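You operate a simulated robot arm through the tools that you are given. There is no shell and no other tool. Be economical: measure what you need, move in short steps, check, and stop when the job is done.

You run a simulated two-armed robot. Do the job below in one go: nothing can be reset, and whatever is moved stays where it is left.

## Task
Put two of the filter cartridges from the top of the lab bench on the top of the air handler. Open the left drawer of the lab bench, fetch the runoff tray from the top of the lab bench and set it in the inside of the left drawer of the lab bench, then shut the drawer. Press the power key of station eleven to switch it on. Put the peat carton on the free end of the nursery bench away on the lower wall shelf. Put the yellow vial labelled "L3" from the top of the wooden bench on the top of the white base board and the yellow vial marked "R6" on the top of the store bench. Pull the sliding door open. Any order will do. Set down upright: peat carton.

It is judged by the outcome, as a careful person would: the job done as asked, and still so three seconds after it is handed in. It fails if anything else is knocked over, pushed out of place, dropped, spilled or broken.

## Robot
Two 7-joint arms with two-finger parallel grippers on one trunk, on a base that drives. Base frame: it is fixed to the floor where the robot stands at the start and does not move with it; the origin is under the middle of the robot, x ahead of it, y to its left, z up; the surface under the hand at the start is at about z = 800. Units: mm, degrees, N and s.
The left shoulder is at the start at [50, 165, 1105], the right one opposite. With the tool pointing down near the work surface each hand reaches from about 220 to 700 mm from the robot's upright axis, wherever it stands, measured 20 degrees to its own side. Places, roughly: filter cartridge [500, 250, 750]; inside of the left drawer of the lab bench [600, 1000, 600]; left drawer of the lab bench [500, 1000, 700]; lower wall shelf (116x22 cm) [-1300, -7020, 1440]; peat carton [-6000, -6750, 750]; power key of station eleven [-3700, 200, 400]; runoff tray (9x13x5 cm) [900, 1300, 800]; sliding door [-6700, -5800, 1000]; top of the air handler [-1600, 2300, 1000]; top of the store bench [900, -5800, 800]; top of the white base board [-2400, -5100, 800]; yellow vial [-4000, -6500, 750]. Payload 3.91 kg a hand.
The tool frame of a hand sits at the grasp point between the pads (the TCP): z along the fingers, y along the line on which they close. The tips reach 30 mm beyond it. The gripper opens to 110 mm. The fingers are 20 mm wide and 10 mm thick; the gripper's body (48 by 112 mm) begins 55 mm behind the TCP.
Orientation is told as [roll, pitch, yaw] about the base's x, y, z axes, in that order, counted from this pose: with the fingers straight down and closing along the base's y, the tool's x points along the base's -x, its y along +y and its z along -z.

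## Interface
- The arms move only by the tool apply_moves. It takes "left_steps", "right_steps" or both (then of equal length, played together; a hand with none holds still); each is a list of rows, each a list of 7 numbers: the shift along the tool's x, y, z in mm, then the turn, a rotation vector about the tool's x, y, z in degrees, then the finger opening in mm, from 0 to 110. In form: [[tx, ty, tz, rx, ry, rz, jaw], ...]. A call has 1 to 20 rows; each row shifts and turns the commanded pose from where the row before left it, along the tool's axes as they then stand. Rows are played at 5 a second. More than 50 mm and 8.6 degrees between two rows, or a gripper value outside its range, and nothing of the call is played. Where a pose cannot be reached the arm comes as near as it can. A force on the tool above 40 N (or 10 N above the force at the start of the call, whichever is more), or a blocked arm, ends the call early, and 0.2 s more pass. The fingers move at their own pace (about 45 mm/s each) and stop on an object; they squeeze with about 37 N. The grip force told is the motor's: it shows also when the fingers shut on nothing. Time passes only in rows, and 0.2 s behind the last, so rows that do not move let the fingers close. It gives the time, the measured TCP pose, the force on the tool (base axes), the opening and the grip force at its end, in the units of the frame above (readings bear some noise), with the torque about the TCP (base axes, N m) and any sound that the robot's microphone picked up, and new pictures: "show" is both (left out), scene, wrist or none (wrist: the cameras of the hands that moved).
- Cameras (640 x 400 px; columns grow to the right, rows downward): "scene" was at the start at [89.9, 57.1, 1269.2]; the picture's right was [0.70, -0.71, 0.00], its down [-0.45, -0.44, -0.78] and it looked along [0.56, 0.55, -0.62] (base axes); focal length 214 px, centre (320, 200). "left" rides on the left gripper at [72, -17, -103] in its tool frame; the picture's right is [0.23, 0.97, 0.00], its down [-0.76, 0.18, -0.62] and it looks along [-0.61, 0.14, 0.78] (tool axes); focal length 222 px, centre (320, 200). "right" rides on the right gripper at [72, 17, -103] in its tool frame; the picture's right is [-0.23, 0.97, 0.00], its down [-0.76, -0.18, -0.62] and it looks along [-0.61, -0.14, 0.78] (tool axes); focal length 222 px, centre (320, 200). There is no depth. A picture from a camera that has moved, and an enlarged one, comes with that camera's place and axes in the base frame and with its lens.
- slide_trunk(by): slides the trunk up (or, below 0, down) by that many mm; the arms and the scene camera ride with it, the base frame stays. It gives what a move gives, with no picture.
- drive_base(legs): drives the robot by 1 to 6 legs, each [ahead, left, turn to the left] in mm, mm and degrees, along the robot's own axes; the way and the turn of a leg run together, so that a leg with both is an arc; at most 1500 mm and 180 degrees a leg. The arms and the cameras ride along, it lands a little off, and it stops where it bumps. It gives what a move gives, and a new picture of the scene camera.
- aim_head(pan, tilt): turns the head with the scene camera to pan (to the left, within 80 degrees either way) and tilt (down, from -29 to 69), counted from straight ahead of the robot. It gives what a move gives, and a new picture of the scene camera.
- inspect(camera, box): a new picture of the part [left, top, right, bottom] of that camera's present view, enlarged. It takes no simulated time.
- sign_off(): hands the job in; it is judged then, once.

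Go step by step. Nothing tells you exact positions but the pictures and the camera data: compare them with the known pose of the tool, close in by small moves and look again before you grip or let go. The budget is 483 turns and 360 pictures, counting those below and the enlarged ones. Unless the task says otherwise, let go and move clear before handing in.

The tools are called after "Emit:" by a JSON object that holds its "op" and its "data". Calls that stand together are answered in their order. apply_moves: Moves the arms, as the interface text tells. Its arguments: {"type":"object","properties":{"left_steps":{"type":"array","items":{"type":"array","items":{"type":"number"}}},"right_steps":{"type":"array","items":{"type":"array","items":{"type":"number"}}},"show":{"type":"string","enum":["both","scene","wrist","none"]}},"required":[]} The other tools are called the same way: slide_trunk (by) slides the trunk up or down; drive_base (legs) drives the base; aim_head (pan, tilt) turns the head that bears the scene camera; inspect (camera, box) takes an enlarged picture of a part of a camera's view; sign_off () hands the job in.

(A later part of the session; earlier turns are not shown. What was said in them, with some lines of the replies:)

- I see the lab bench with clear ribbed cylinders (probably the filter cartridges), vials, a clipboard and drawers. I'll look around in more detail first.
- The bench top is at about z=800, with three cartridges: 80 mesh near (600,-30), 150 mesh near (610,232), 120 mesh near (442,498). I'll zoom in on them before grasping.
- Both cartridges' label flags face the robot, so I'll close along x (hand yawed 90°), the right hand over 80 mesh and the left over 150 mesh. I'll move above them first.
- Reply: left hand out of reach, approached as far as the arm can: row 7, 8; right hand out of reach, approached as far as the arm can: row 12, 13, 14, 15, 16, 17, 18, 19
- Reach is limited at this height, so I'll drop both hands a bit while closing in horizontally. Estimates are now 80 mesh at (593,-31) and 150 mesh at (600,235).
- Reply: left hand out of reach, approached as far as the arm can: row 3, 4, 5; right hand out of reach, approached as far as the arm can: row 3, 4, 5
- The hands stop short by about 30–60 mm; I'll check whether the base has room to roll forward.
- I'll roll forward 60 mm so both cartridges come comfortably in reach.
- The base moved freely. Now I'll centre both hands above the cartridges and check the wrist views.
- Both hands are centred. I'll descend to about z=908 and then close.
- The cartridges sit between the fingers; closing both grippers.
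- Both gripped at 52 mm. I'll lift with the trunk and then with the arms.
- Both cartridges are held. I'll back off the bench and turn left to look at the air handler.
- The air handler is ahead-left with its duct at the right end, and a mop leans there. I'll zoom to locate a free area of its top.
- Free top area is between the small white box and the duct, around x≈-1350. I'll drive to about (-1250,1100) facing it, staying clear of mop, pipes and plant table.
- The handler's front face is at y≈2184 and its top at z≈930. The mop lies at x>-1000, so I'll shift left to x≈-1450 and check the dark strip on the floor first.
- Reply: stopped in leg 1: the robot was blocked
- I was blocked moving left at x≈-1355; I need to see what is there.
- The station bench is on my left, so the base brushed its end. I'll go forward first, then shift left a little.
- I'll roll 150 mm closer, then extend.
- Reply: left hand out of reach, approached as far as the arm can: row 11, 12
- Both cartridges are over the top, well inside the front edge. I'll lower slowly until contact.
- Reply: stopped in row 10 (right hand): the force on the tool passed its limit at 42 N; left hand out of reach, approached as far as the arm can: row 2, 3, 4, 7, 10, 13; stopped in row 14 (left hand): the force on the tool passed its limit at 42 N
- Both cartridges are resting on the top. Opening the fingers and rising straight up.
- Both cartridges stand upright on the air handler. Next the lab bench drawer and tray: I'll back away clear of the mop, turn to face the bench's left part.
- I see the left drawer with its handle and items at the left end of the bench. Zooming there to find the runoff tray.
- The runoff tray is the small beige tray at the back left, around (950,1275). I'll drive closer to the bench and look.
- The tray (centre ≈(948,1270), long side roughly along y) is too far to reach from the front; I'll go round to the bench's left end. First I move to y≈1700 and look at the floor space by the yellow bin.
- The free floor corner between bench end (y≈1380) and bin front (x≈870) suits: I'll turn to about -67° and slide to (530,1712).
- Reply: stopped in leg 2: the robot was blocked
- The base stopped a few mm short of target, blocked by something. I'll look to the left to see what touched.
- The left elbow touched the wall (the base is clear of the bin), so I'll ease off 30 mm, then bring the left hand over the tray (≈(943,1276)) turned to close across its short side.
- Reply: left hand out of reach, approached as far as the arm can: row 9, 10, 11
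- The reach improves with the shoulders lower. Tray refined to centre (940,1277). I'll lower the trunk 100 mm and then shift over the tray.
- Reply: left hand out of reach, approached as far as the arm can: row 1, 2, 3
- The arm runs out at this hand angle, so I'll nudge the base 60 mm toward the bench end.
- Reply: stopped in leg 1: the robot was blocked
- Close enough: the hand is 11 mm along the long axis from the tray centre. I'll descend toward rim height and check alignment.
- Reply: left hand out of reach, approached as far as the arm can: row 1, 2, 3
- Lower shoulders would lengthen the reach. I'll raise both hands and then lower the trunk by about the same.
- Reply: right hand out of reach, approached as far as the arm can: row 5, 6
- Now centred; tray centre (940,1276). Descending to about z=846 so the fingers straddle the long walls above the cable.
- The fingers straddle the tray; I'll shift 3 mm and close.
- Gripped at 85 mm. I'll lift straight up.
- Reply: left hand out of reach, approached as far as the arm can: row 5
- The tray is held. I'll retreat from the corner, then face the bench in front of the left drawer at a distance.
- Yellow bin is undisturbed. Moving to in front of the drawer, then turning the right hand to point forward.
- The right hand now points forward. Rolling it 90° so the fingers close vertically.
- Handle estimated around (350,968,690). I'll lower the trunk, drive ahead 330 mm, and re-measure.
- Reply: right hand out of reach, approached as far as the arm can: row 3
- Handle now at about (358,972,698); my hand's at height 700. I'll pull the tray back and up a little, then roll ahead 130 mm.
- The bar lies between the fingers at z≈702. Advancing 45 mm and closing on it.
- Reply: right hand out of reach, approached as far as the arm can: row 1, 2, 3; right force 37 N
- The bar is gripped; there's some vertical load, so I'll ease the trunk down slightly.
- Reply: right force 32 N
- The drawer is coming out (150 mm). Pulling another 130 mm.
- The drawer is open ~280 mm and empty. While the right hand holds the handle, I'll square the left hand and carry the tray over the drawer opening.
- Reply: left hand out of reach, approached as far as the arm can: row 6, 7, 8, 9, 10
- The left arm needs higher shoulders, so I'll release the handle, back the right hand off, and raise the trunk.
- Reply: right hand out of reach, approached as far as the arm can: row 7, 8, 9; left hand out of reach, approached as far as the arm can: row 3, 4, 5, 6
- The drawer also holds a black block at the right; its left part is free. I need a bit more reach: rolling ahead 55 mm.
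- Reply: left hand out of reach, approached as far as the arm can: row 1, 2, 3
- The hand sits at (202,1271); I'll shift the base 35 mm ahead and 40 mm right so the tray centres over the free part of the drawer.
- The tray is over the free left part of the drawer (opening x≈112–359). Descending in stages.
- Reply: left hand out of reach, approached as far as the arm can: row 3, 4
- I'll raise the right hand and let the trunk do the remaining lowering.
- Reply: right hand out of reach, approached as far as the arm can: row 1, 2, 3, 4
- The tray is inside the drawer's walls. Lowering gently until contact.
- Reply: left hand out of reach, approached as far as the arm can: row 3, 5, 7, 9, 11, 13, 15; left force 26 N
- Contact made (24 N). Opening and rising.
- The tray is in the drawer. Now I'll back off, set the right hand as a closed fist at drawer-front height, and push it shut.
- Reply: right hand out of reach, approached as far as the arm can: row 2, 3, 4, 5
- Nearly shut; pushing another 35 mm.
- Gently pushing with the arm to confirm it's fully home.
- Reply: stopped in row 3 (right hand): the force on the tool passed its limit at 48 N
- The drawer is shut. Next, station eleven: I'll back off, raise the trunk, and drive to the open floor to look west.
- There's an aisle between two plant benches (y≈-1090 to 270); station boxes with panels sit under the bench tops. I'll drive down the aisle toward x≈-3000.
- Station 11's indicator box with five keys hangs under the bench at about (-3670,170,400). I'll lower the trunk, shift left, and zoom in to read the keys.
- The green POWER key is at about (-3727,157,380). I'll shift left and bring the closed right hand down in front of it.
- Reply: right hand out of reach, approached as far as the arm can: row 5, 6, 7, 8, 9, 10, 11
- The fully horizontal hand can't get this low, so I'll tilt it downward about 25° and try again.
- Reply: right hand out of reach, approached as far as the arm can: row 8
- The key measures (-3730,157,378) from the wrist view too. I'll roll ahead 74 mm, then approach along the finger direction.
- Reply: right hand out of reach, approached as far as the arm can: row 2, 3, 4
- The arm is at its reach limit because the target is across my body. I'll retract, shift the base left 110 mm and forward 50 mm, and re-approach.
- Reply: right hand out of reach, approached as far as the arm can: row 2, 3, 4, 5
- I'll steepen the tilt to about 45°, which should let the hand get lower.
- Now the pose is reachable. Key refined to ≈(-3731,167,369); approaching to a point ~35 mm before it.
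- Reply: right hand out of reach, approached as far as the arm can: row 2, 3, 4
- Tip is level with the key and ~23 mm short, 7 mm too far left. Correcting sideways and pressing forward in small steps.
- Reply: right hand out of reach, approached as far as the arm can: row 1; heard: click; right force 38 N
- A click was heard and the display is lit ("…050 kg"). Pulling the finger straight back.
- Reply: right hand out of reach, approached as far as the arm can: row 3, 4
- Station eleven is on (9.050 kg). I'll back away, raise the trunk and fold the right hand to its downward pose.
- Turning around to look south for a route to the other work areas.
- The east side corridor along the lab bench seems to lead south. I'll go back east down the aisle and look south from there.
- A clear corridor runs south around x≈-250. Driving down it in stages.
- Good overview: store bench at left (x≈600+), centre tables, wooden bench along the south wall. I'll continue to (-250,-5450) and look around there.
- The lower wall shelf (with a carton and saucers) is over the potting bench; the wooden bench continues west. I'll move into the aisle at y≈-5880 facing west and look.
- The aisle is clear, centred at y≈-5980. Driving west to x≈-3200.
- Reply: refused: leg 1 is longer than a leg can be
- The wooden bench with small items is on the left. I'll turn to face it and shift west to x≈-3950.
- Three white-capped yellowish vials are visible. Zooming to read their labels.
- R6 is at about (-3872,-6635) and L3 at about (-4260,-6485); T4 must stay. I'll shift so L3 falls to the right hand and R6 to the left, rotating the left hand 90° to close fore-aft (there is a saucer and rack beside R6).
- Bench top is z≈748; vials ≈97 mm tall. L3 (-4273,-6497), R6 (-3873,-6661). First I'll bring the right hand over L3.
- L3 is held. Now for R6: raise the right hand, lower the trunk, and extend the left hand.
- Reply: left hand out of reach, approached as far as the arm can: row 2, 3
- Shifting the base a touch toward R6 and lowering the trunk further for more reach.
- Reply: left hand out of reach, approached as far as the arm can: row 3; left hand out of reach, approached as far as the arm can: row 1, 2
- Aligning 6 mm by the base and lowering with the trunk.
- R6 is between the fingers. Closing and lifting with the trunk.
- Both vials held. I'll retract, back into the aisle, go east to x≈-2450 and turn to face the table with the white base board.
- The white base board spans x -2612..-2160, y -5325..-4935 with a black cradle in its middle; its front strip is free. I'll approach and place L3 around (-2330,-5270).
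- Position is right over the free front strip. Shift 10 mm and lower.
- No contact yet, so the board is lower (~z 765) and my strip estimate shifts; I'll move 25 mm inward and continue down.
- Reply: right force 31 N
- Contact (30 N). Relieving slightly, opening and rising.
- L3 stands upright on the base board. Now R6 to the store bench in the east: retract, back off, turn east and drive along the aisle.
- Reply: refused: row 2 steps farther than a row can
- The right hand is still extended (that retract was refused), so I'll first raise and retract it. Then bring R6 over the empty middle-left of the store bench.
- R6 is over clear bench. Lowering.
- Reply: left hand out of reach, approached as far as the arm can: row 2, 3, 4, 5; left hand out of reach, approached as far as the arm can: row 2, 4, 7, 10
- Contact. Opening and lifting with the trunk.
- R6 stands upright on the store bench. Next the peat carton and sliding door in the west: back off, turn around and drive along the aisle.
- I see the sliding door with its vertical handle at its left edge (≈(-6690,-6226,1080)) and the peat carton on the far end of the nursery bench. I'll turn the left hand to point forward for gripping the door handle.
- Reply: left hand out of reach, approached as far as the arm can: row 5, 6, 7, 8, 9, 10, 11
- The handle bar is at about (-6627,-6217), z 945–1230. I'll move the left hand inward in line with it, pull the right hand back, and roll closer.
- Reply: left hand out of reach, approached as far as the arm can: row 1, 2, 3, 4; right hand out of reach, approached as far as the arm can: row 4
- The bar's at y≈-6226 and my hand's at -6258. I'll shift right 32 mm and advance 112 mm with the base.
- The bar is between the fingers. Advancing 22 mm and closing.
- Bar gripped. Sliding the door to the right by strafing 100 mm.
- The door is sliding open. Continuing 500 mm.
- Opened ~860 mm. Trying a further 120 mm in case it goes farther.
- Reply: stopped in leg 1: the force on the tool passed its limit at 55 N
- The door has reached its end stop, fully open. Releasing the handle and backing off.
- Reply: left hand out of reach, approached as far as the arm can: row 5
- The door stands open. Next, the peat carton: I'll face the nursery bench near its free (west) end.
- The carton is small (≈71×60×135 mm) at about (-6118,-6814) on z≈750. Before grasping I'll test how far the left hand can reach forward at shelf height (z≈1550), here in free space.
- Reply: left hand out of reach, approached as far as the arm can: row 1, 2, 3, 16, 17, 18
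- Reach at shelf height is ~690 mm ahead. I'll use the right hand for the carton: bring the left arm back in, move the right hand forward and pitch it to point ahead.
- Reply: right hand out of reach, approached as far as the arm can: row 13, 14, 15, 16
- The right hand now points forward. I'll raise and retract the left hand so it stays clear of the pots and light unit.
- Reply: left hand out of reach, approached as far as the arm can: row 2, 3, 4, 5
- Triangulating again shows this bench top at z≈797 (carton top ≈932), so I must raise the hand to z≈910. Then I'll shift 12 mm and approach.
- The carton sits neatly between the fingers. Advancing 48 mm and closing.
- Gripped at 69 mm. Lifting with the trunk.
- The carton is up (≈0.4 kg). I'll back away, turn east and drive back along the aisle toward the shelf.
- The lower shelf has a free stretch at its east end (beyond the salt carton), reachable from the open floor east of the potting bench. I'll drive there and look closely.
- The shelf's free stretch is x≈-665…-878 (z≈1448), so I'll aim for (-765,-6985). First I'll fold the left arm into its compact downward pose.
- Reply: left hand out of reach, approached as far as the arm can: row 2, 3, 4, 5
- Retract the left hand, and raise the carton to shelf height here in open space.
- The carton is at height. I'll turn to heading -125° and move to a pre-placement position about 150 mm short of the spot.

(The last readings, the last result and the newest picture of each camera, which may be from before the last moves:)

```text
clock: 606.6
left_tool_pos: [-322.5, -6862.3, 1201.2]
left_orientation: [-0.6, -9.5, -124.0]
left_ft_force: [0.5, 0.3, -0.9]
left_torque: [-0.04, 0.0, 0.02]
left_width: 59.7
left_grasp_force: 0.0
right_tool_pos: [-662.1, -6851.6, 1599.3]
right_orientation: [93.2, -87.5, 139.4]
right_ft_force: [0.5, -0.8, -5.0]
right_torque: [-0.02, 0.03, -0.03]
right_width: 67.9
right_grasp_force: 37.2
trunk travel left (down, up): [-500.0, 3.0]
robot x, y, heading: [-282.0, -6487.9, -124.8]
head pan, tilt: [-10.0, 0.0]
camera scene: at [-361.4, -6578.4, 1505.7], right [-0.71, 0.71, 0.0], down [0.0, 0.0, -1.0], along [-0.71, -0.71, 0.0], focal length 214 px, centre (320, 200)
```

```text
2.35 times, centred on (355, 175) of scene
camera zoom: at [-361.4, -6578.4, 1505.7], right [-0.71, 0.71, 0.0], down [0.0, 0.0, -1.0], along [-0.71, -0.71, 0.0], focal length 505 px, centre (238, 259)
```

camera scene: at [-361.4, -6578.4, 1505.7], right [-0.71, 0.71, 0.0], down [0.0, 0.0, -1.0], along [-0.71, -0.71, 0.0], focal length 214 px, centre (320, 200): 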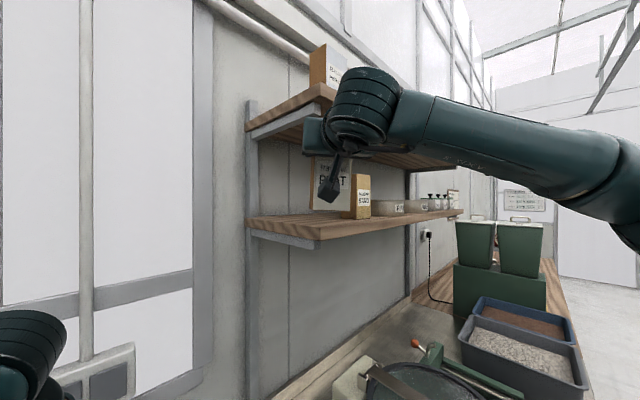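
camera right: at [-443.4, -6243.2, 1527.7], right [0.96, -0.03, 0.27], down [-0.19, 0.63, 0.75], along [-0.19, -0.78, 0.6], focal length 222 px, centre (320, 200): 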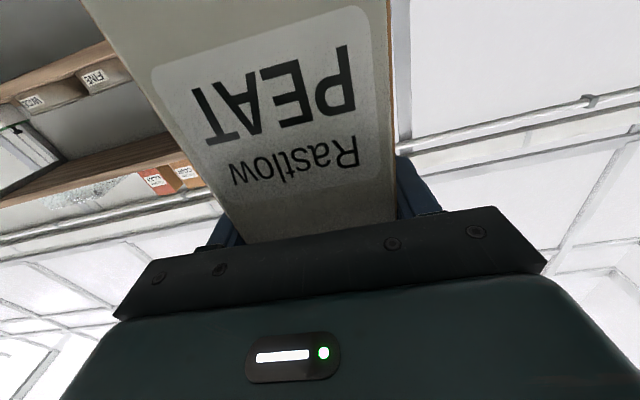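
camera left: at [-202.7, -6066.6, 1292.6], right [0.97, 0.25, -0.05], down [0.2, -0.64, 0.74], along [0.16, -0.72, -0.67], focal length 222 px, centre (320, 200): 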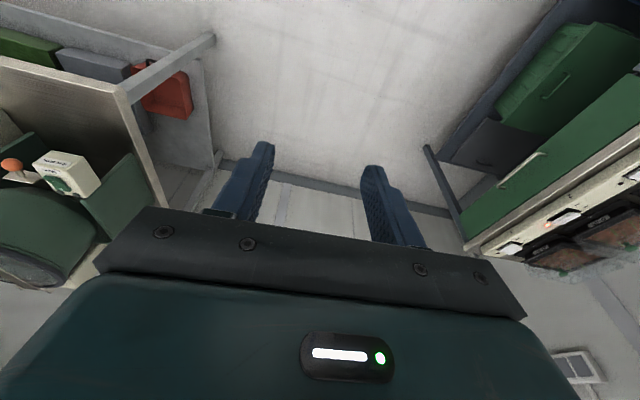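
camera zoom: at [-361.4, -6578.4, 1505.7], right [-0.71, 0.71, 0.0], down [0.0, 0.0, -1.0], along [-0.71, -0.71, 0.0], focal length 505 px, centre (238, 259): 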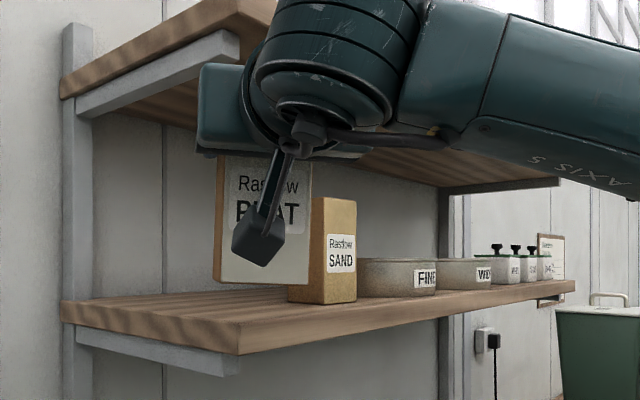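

The carton bottom is at z≈1488, 40 mm above the shelf, with the free stretch clear to the right of the sand carton. Advancing in two steps.

Emit:
{"op": "drive_base", "data": {"legs": [[80, 0, 0]]}}

Emit:
{"op": "inspect", "data": {"camera": "scene", "box": [200, 90, 480, 270]}}

```text
clock: 607.6
left_tool_pos: [-365.9, -6928.5, 1201.9]
left_orientation: [-0.6, -9.5, -124.0]
left_ft_force: [0.2, 0.5, 0.2]
left_torque: [0.07, -0.01, 0.02]
left_width: 60.0
left_grasp_force: 0.0
right_tool_pos: [-708.1, -6916.7, 1598.5]
right_orientation: [93.0, -87.5, 139.7]
right_ft_force: [-1.2, -0.9, -5.3]
right_torque: [-0.03, 0.08, 0.01]
right_width: 68.0
right_grasp_force: 37.1
trunk travel left (down, up): [-500.0, 3.0]
robot x, y, heading: [-324.7, -6551.0, -124.8]
head pan, tilt: [-10.0, 0.0]
camera scene: at [-406.9, -6644.1, 1505.7], right [-0.71, 0.7, 0.0], down [0.0, 0.0, -1.0], along [-0.7, -0.71, 0.0], focal length 214 px, centre (320, 200)
```

scene: 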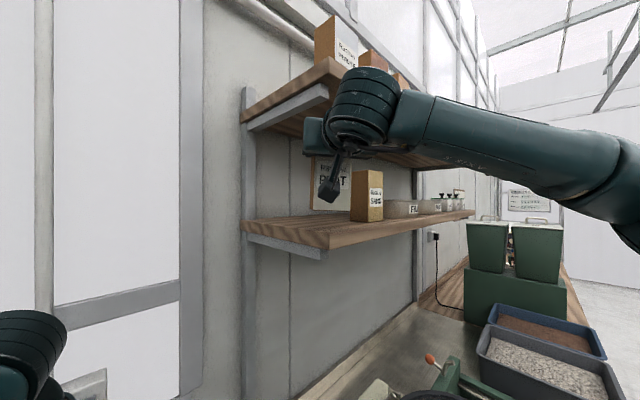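

```text
2.22 times, centred on (340, 180) of scene
camera zoom: at [-406.9, -6644.1, 1505.7], right [-0.71, 0.7, 0.0], down [0.0, 0.0, -1.0], along [-0.7, -0.71, 0.0], focal length 477 px, centre (276, 244)
```

zoom: 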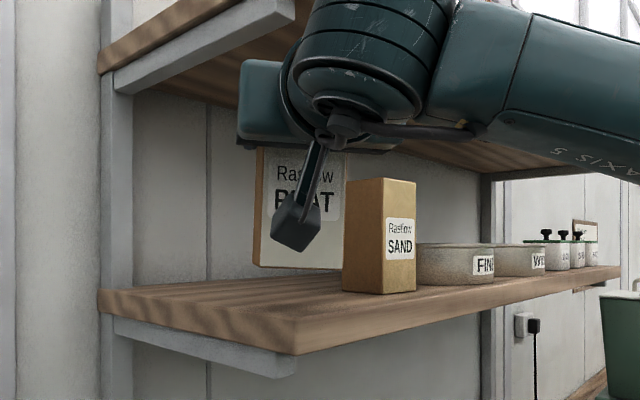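

Refined: shelf z≈1442, east end x≈-690, sand carton's near corner (-939,-6987). I'll aim the carton at about (-790,-6990): base 60 mm ahead, the rest with the arm.

Emit:
{"op": "drive_base", "data": {"legs": [[60, 0, 0]]}}

Emit:
{"op": "apply_moves", "data": {"right_steps": [[0, -9, 16, 0, 0, 0, 40], [0, -9, 16, 0, 0, 0, 40], [0, -8, 15, 0, 0, 0, 40]], "show": "both"}}

Emit:
{"op": "inspect", "data": {"camera": "scene", "box": [200, 90, 480, 270]}}

```text
clock: 608.6
left_tool_pos: [-400.9, -6977.3, 1200.3]
left_orientation: [-0.6, -9.4, -124.0]
left_ft_force: [-0.1, -0.1, -0.2]
left_torque: [0.03, 0.02, -0.02]
left_width: 60.1
left_grasp_force: 0.0
right_tool_pos: [-742.7, -6967.1, 1598.9]
right_orientation: [91.9, -87.5, 140.7]
right_ft_force: [-0.9, -0.5, -5.6]
right_torque: [-0.02, 0.05, 0.0]
right_width: 67.9
right_grasp_force: 36.5
trunk travel left (down, up): [-500.0, 3.0]
robot x, y, heading: [-359.5, -6602.3, -124.8]
head pan, tilt: [-10.0, 0.0]
camera scene: at [-441.1, -6693.3, 1505.7], right [-0.71, 0.7, 0.0], down [0.0, 0.0, -1.0], along [-0.7, -0.71, 0.0], focal length 214 px, centre (320, 200)
```

scene: 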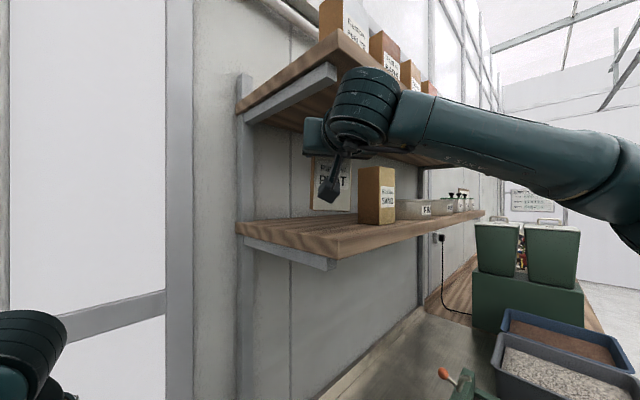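

```text
clock: 609.4
left_tool_pos: [-401.2, -6977.0, 1201.1]
left_orientation: [-0.5, -9.6, -124.0]
left_ft_force: [0.9, 1.1, 0.1]
left_torque: [0.02, 0.0, -0.01]
left_width: 59.8
left_grasp_force: 0.0
right_tool_pos: [-791.5, -6987.0, 1597.7]
right_orientation: [92.8, -87.3, 139.8]
right_ft_force: [0.9, -0.7, -5.0]
right_torque: [-0.02, 0.02, -0.01]
right_width: 68.0
right_grasp_force: 37.0
trunk travel left (down, up): [-500.0, 3.0]
robot x, y, heading: [-358.3, -6600.0, -124.8]
head pan, tilt: [-10.0, 0.0]
camera scene: at [-440.8, -6692.3, 1505.7], right [-0.71, 0.7, 0.0], down [0.0, 0.0, -1.0], along [-0.7, -0.71, 0.0], focal length 214 px, centre (320, 200)
camera right: at [-712.9, -6917.9, 1526.3], right [0.77, -0.58, 0.27], down [0.21, 0.62, 0.75], along [-0.61, -0.52, 0.6], focal length 222 px, centre (320, 200)
```

scene: 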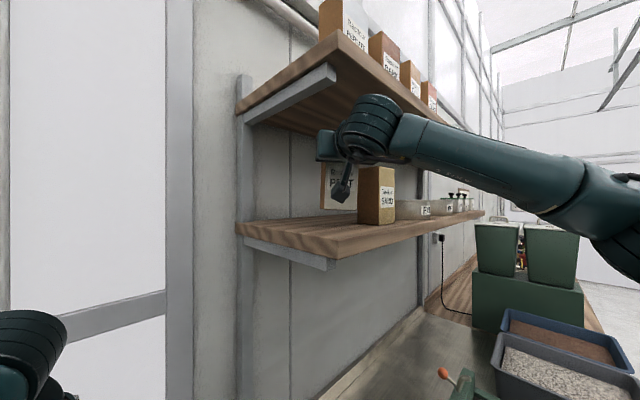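
right: 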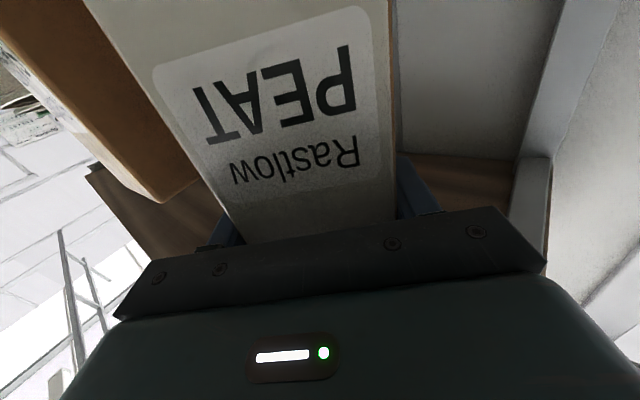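

```text
2.22 times, centred on (340, 180) of scene
camera zoom: at [-440.8, -6692.3, 1505.7], right [-0.71, 0.7, 0.0], down [0.0, 0.0, -1.0], along [-0.7, -0.71, 0.0], focal length 477 px, centre (276, 244)
```

zoom: 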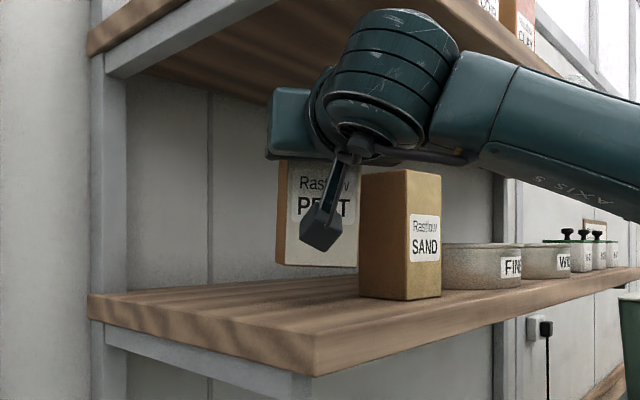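

Gap to the sand carton ≈55 mm, carton fully over the shelf, and the hand camera clears by ~14 mm. Lowering gently to contact.

Emit:
{"op": "apply_moves", "data": {"right_steps": [[10, 0, 0, 0, 0, 0, 40], [8, 0, 0, 0, 0, 0, 40], [5, 0, 0, 0, 0, 0, 40], [3, 0, 0, 0, 0, 0, 40], [3, 0, 0, 0, 0, 0, 40], [2, 0, 0, 0, 0, 0, 40], [2, 0, 0, 0, 0, 0, 40], [2, 0, 0, 0, 0, 0, 40], [2, 0, 0, 0, 0, 0, 40], [2, 0, 0, 0, 0, 0, 40]], "show": "none"}}

Emit:
{"op": "inspect", "data": {"camera": "scene", "box": [200, 90, 480, 270]}}

```text
clock: 611.6
left_tool_pos: [-398.7, -6977.6, 1201.2]
left_orientation: [-0.7, -9.5, -124.0]
left_ft_force: [-0.4, -0.5, -0.4]
left_torque: [0.01, 0.0, -0.01]
left_width: 59.9
left_grasp_force: 0.1
right_tool_pos: [-789.0, -6987.1, 1563.9]
right_orientation: [107.1, -87.3, 125.6]
right_ft_force: [-7.1, -9.5, 22.9]
right_torque: [0.27, 0.77, 0.29]
right_width: 68.2
right_grasp_force: 36.6
trunk travel left (down, up): [-500.0, 3.0]
robot x, y, heading: [-357.5, -6599.5, -124.7]
head pan, tilt: [-10.0, 0.0]
```

```text
2.22 times, centred on (340, 180) of scene
camera zoom: at [-439.6, -6692.8, 1506.3], right [-0.71, 0.7, 0.0], down [0.0, 0.0, -1.0], along [-0.7, -0.71, 0.0], focal length 477 px, centre (276, 244)
```

zoom: 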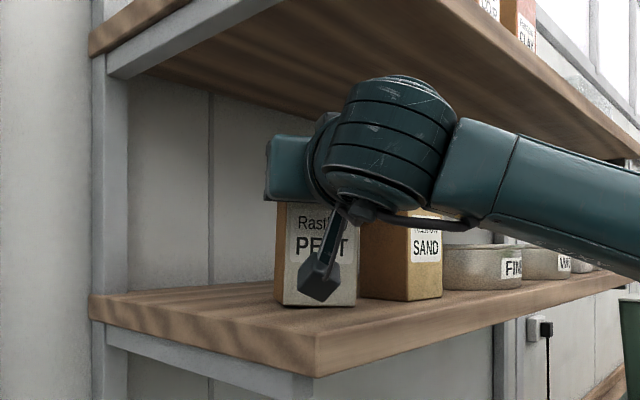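

The carton has touched down. Relieving the load slightly, then opening slowly.

Emit:
{"op": "apply_moves", "data": {"right_steps": [[-2, 0, 0, 0, 0, 0, 40], [0, 0, 0, 0, 0, 0, 75], [0, 0, 0, 0, 0, 0, 85], [0, 0, 0, 0, 0, 0, 100], [0, 0, 0, 0, 0, 0, 100]], "show": "wrist"}}

Emit:
{"op": "inspect", "data": {"camera": "scene", "box": [200, 90, 480, 270]}}

```text
clock: 612.8
left_tool_pos: [-400.0, -6975.8, 1201.1]
left_orientation: [-0.6, -9.5, -124.0]
left_ft_force: [-0.5, 0.1, -1.7]
left_torque: [0.04, -0.01, -0.03]
left_width: 60.0
left_grasp_force: 0.1
right_tool_pos: [-787.4, -6987.8, 1561.2]
right_orientation: [93.4, -87.6, 139.2]
right_ft_force: [-0.7, 0.6, 0.8]
right_torque: [0.01, -0.02, 0.0]
right_width: 100.2
right_grasp_force: 0.1
trunk travel left (down, up): [-500.0, 3.0]
robot x, y, heading: [-358.6, -6605.3, -124.9]
head pan, tilt: [-10.0, 0.0]
camera right: at [-709.8, -6918.6, 1489.2], right [0.77, -0.58, 0.27], down [0.21, 0.62, 0.75], along [-0.61, -0.52, 0.6], focal length 222 px, centre (320, 200)
```

right: 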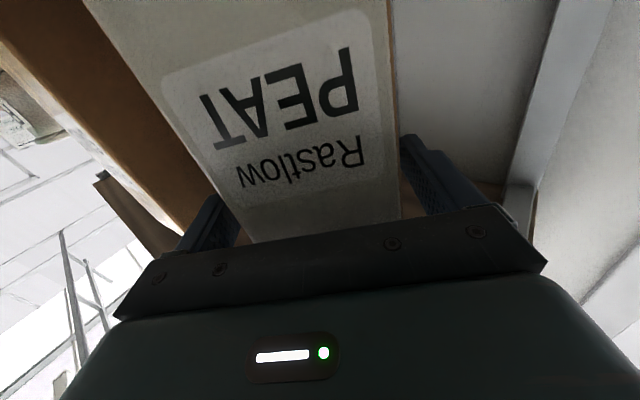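

```text
2.22 times, centred on (340, 180) of scene
camera zoom: at [-440.0, -6692.0, 1505.8], right [-0.71, 0.7, 0.0], down [0.0, 0.0, -1.0], along [-0.7, -0.71, 0.0], focal length 477 px, centre (276, 244)
```

zoom: 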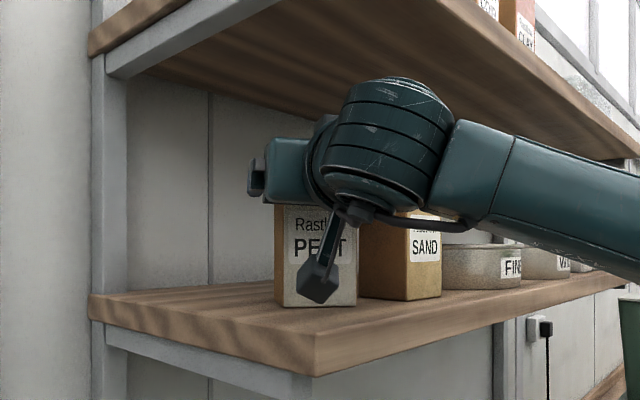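

Released. Withdrawing straight back along the finger direction with the arm.

Emit:
{"op": "apply_moves", "data": {"right_steps": [[0, 0, -15, 0, 0, 0, 105], [0, 0, -25, 0, 0, 0, 105], [0, 0, -25, 0, 0, 0, 105], [0, 0, -25, 0, 0, 0, 105], [0, 0, -25, 0, 0, 0, 105]], "show": "none"}}

Emit:
{"op": "inspect", "data": {"camera": "scene", "box": [200, 90, 480, 270]}}

```text
clock: 614.0
left_tool_pos: [-399.7, -6975.6, 1201.1]
left_orientation: [-0.6, -9.6, -123.9]
left_ft_force: [-0.8, 0.6, 0.0]
left_torque: [0.0, 0.03, -0.02]
left_width: 59.8
left_grasp_force: 0.1
right_tool_pos: [-718.7, -6894.9, 1560.0]
right_orientation: [94.4, -87.6, 138.3]
right_ft_force: [0.2, -0.5, -0.2]
right_torque: [0.01, -0.04, -0.01]
right_width: 105.0
right_grasp_force: 0.1
trunk travel left (down, up): [-500.0, 3.0]
robot x, y, heading: [-358.3, -6596.0, -124.8]
head pan, tilt: [-10.0, 0.0]
```

```text
2.22 times, centred on (340, 180) of scene
camera zoom: at [-439.7, -6691.6, 1505.9], right [-0.71, 0.7, 0.0], down [0.0, 0.0, -1.0], along [-0.7, -0.71, 0.0], focal length 477 px, centre (276, 244)
```

zoom: 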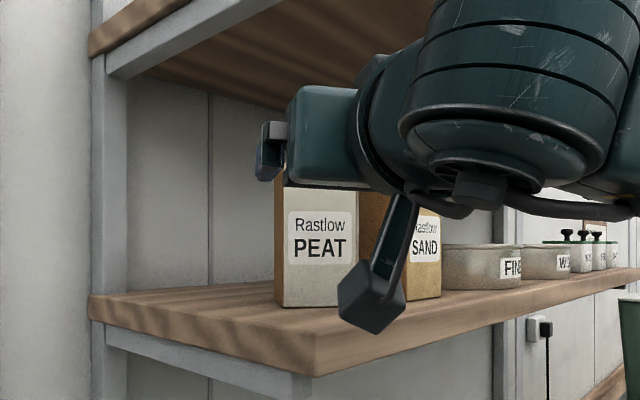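

The carton stands upright on the shelf. Driving back clear, then a final look.

Emit:
{"op": "drive_base", "data": {"legs": [[-400, 0, 0]]}}

Emit:
{"op": "inspect", "data": {"camera": "scene", "box": [180, 90, 460, 270]}}

```text
clock: 616.5
left_tool_pos: [-174.3, -6652.7, 1201.8]
left_orientation: [-0.6, -9.6, -123.9]
left_ft_force: [-0.3, -0.6, -0.5]
left_torque: [-0.02, -0.02, 0.01]
left_width: 60.0
left_grasp_force: 0.0
right_tool_pos: [-492.1, -6573.0, 1561.3]
right_orientation: [93.6, -87.4, 139.0]
right_ft_force: [1.4, 0.4, -0.4]
right_torque: [0.02, 0.01, 0.01]
right_width: 104.8
right_grasp_force: 0.2
trunk travel left (down, up): [-500.0, 3.0]
robot x, y, heading: [-134.3, -6277.8, -124.6]
head pan, tilt: [-10.0, 0.0]
camera scene: at [-214.7, -6367.6, 1505.8], right [-0.71, 0.7, 0.0], down [0.0, 0.0, -1.0], along [-0.7, -0.71, 0.0], focal length 214 px, centre (320, 200)
```

scene: 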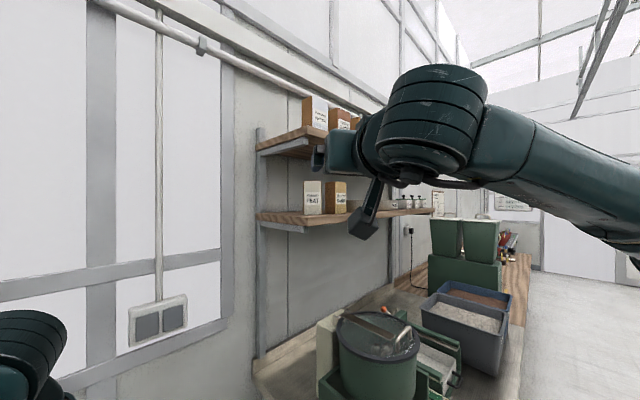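

```text
2.22 times, centred on (320, 180) of scene
camera zoom: at [-214.7, -6367.6, 1505.8], right [-0.71, 0.7, 0.0], down [0.0, 0.0, -1.0], along [-0.7, -0.71, 0.0], focal length 477 px, centre (320, 244)
```

zoom: 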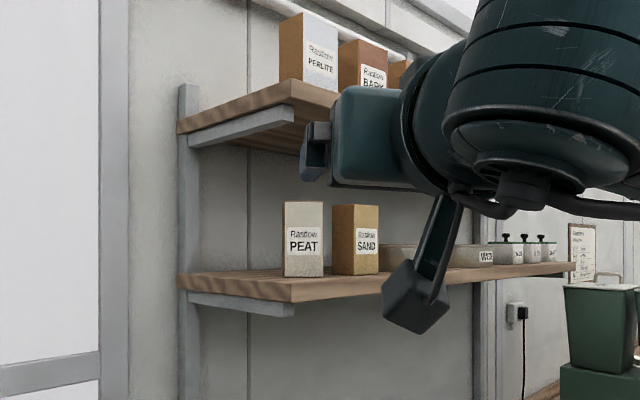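

All the tasks look done: the peat carton is upright on the lower shelf and both hands are clear. Handing in.

Emit:
{"op": "sign_off", "data": {}}

```text
The job is handed in.
```

All seven jobs are done and handed in. I saw each result in the pictures when I finished it, but I did not go back for a last look at the earlier ones before handing in.

- **Filter cartridges:** two of the three, the 80 mesh and 150 mesh, stand upright on top of the air handler.
- **Runoff tray and drawer:** the tray is inside the left drawer of the lab bench, beside a black block already in there. I pushed the drawer shut until it would go no further.
- **Station eleven:** switched on; the key clicked and the display reads 9.050 kg.
- **Peat carton:** stands upright at the free east end of the lower wall shelf, beside the sand carton.
- **Yellow vials:** L3 stands on the front strip of the white base board and R6 on the store bench.
- **Sliding door:** pulled fully open to its end stop.

The robot's base or arm was stopped by contact three times while driving: by something beside the plant bench near the air handler, by what I took to be the wall near the lab bench (left elbow), and by the end of the lab bench. The yellow bin there had not moved, and I saw nothing knocked over at the other spots.
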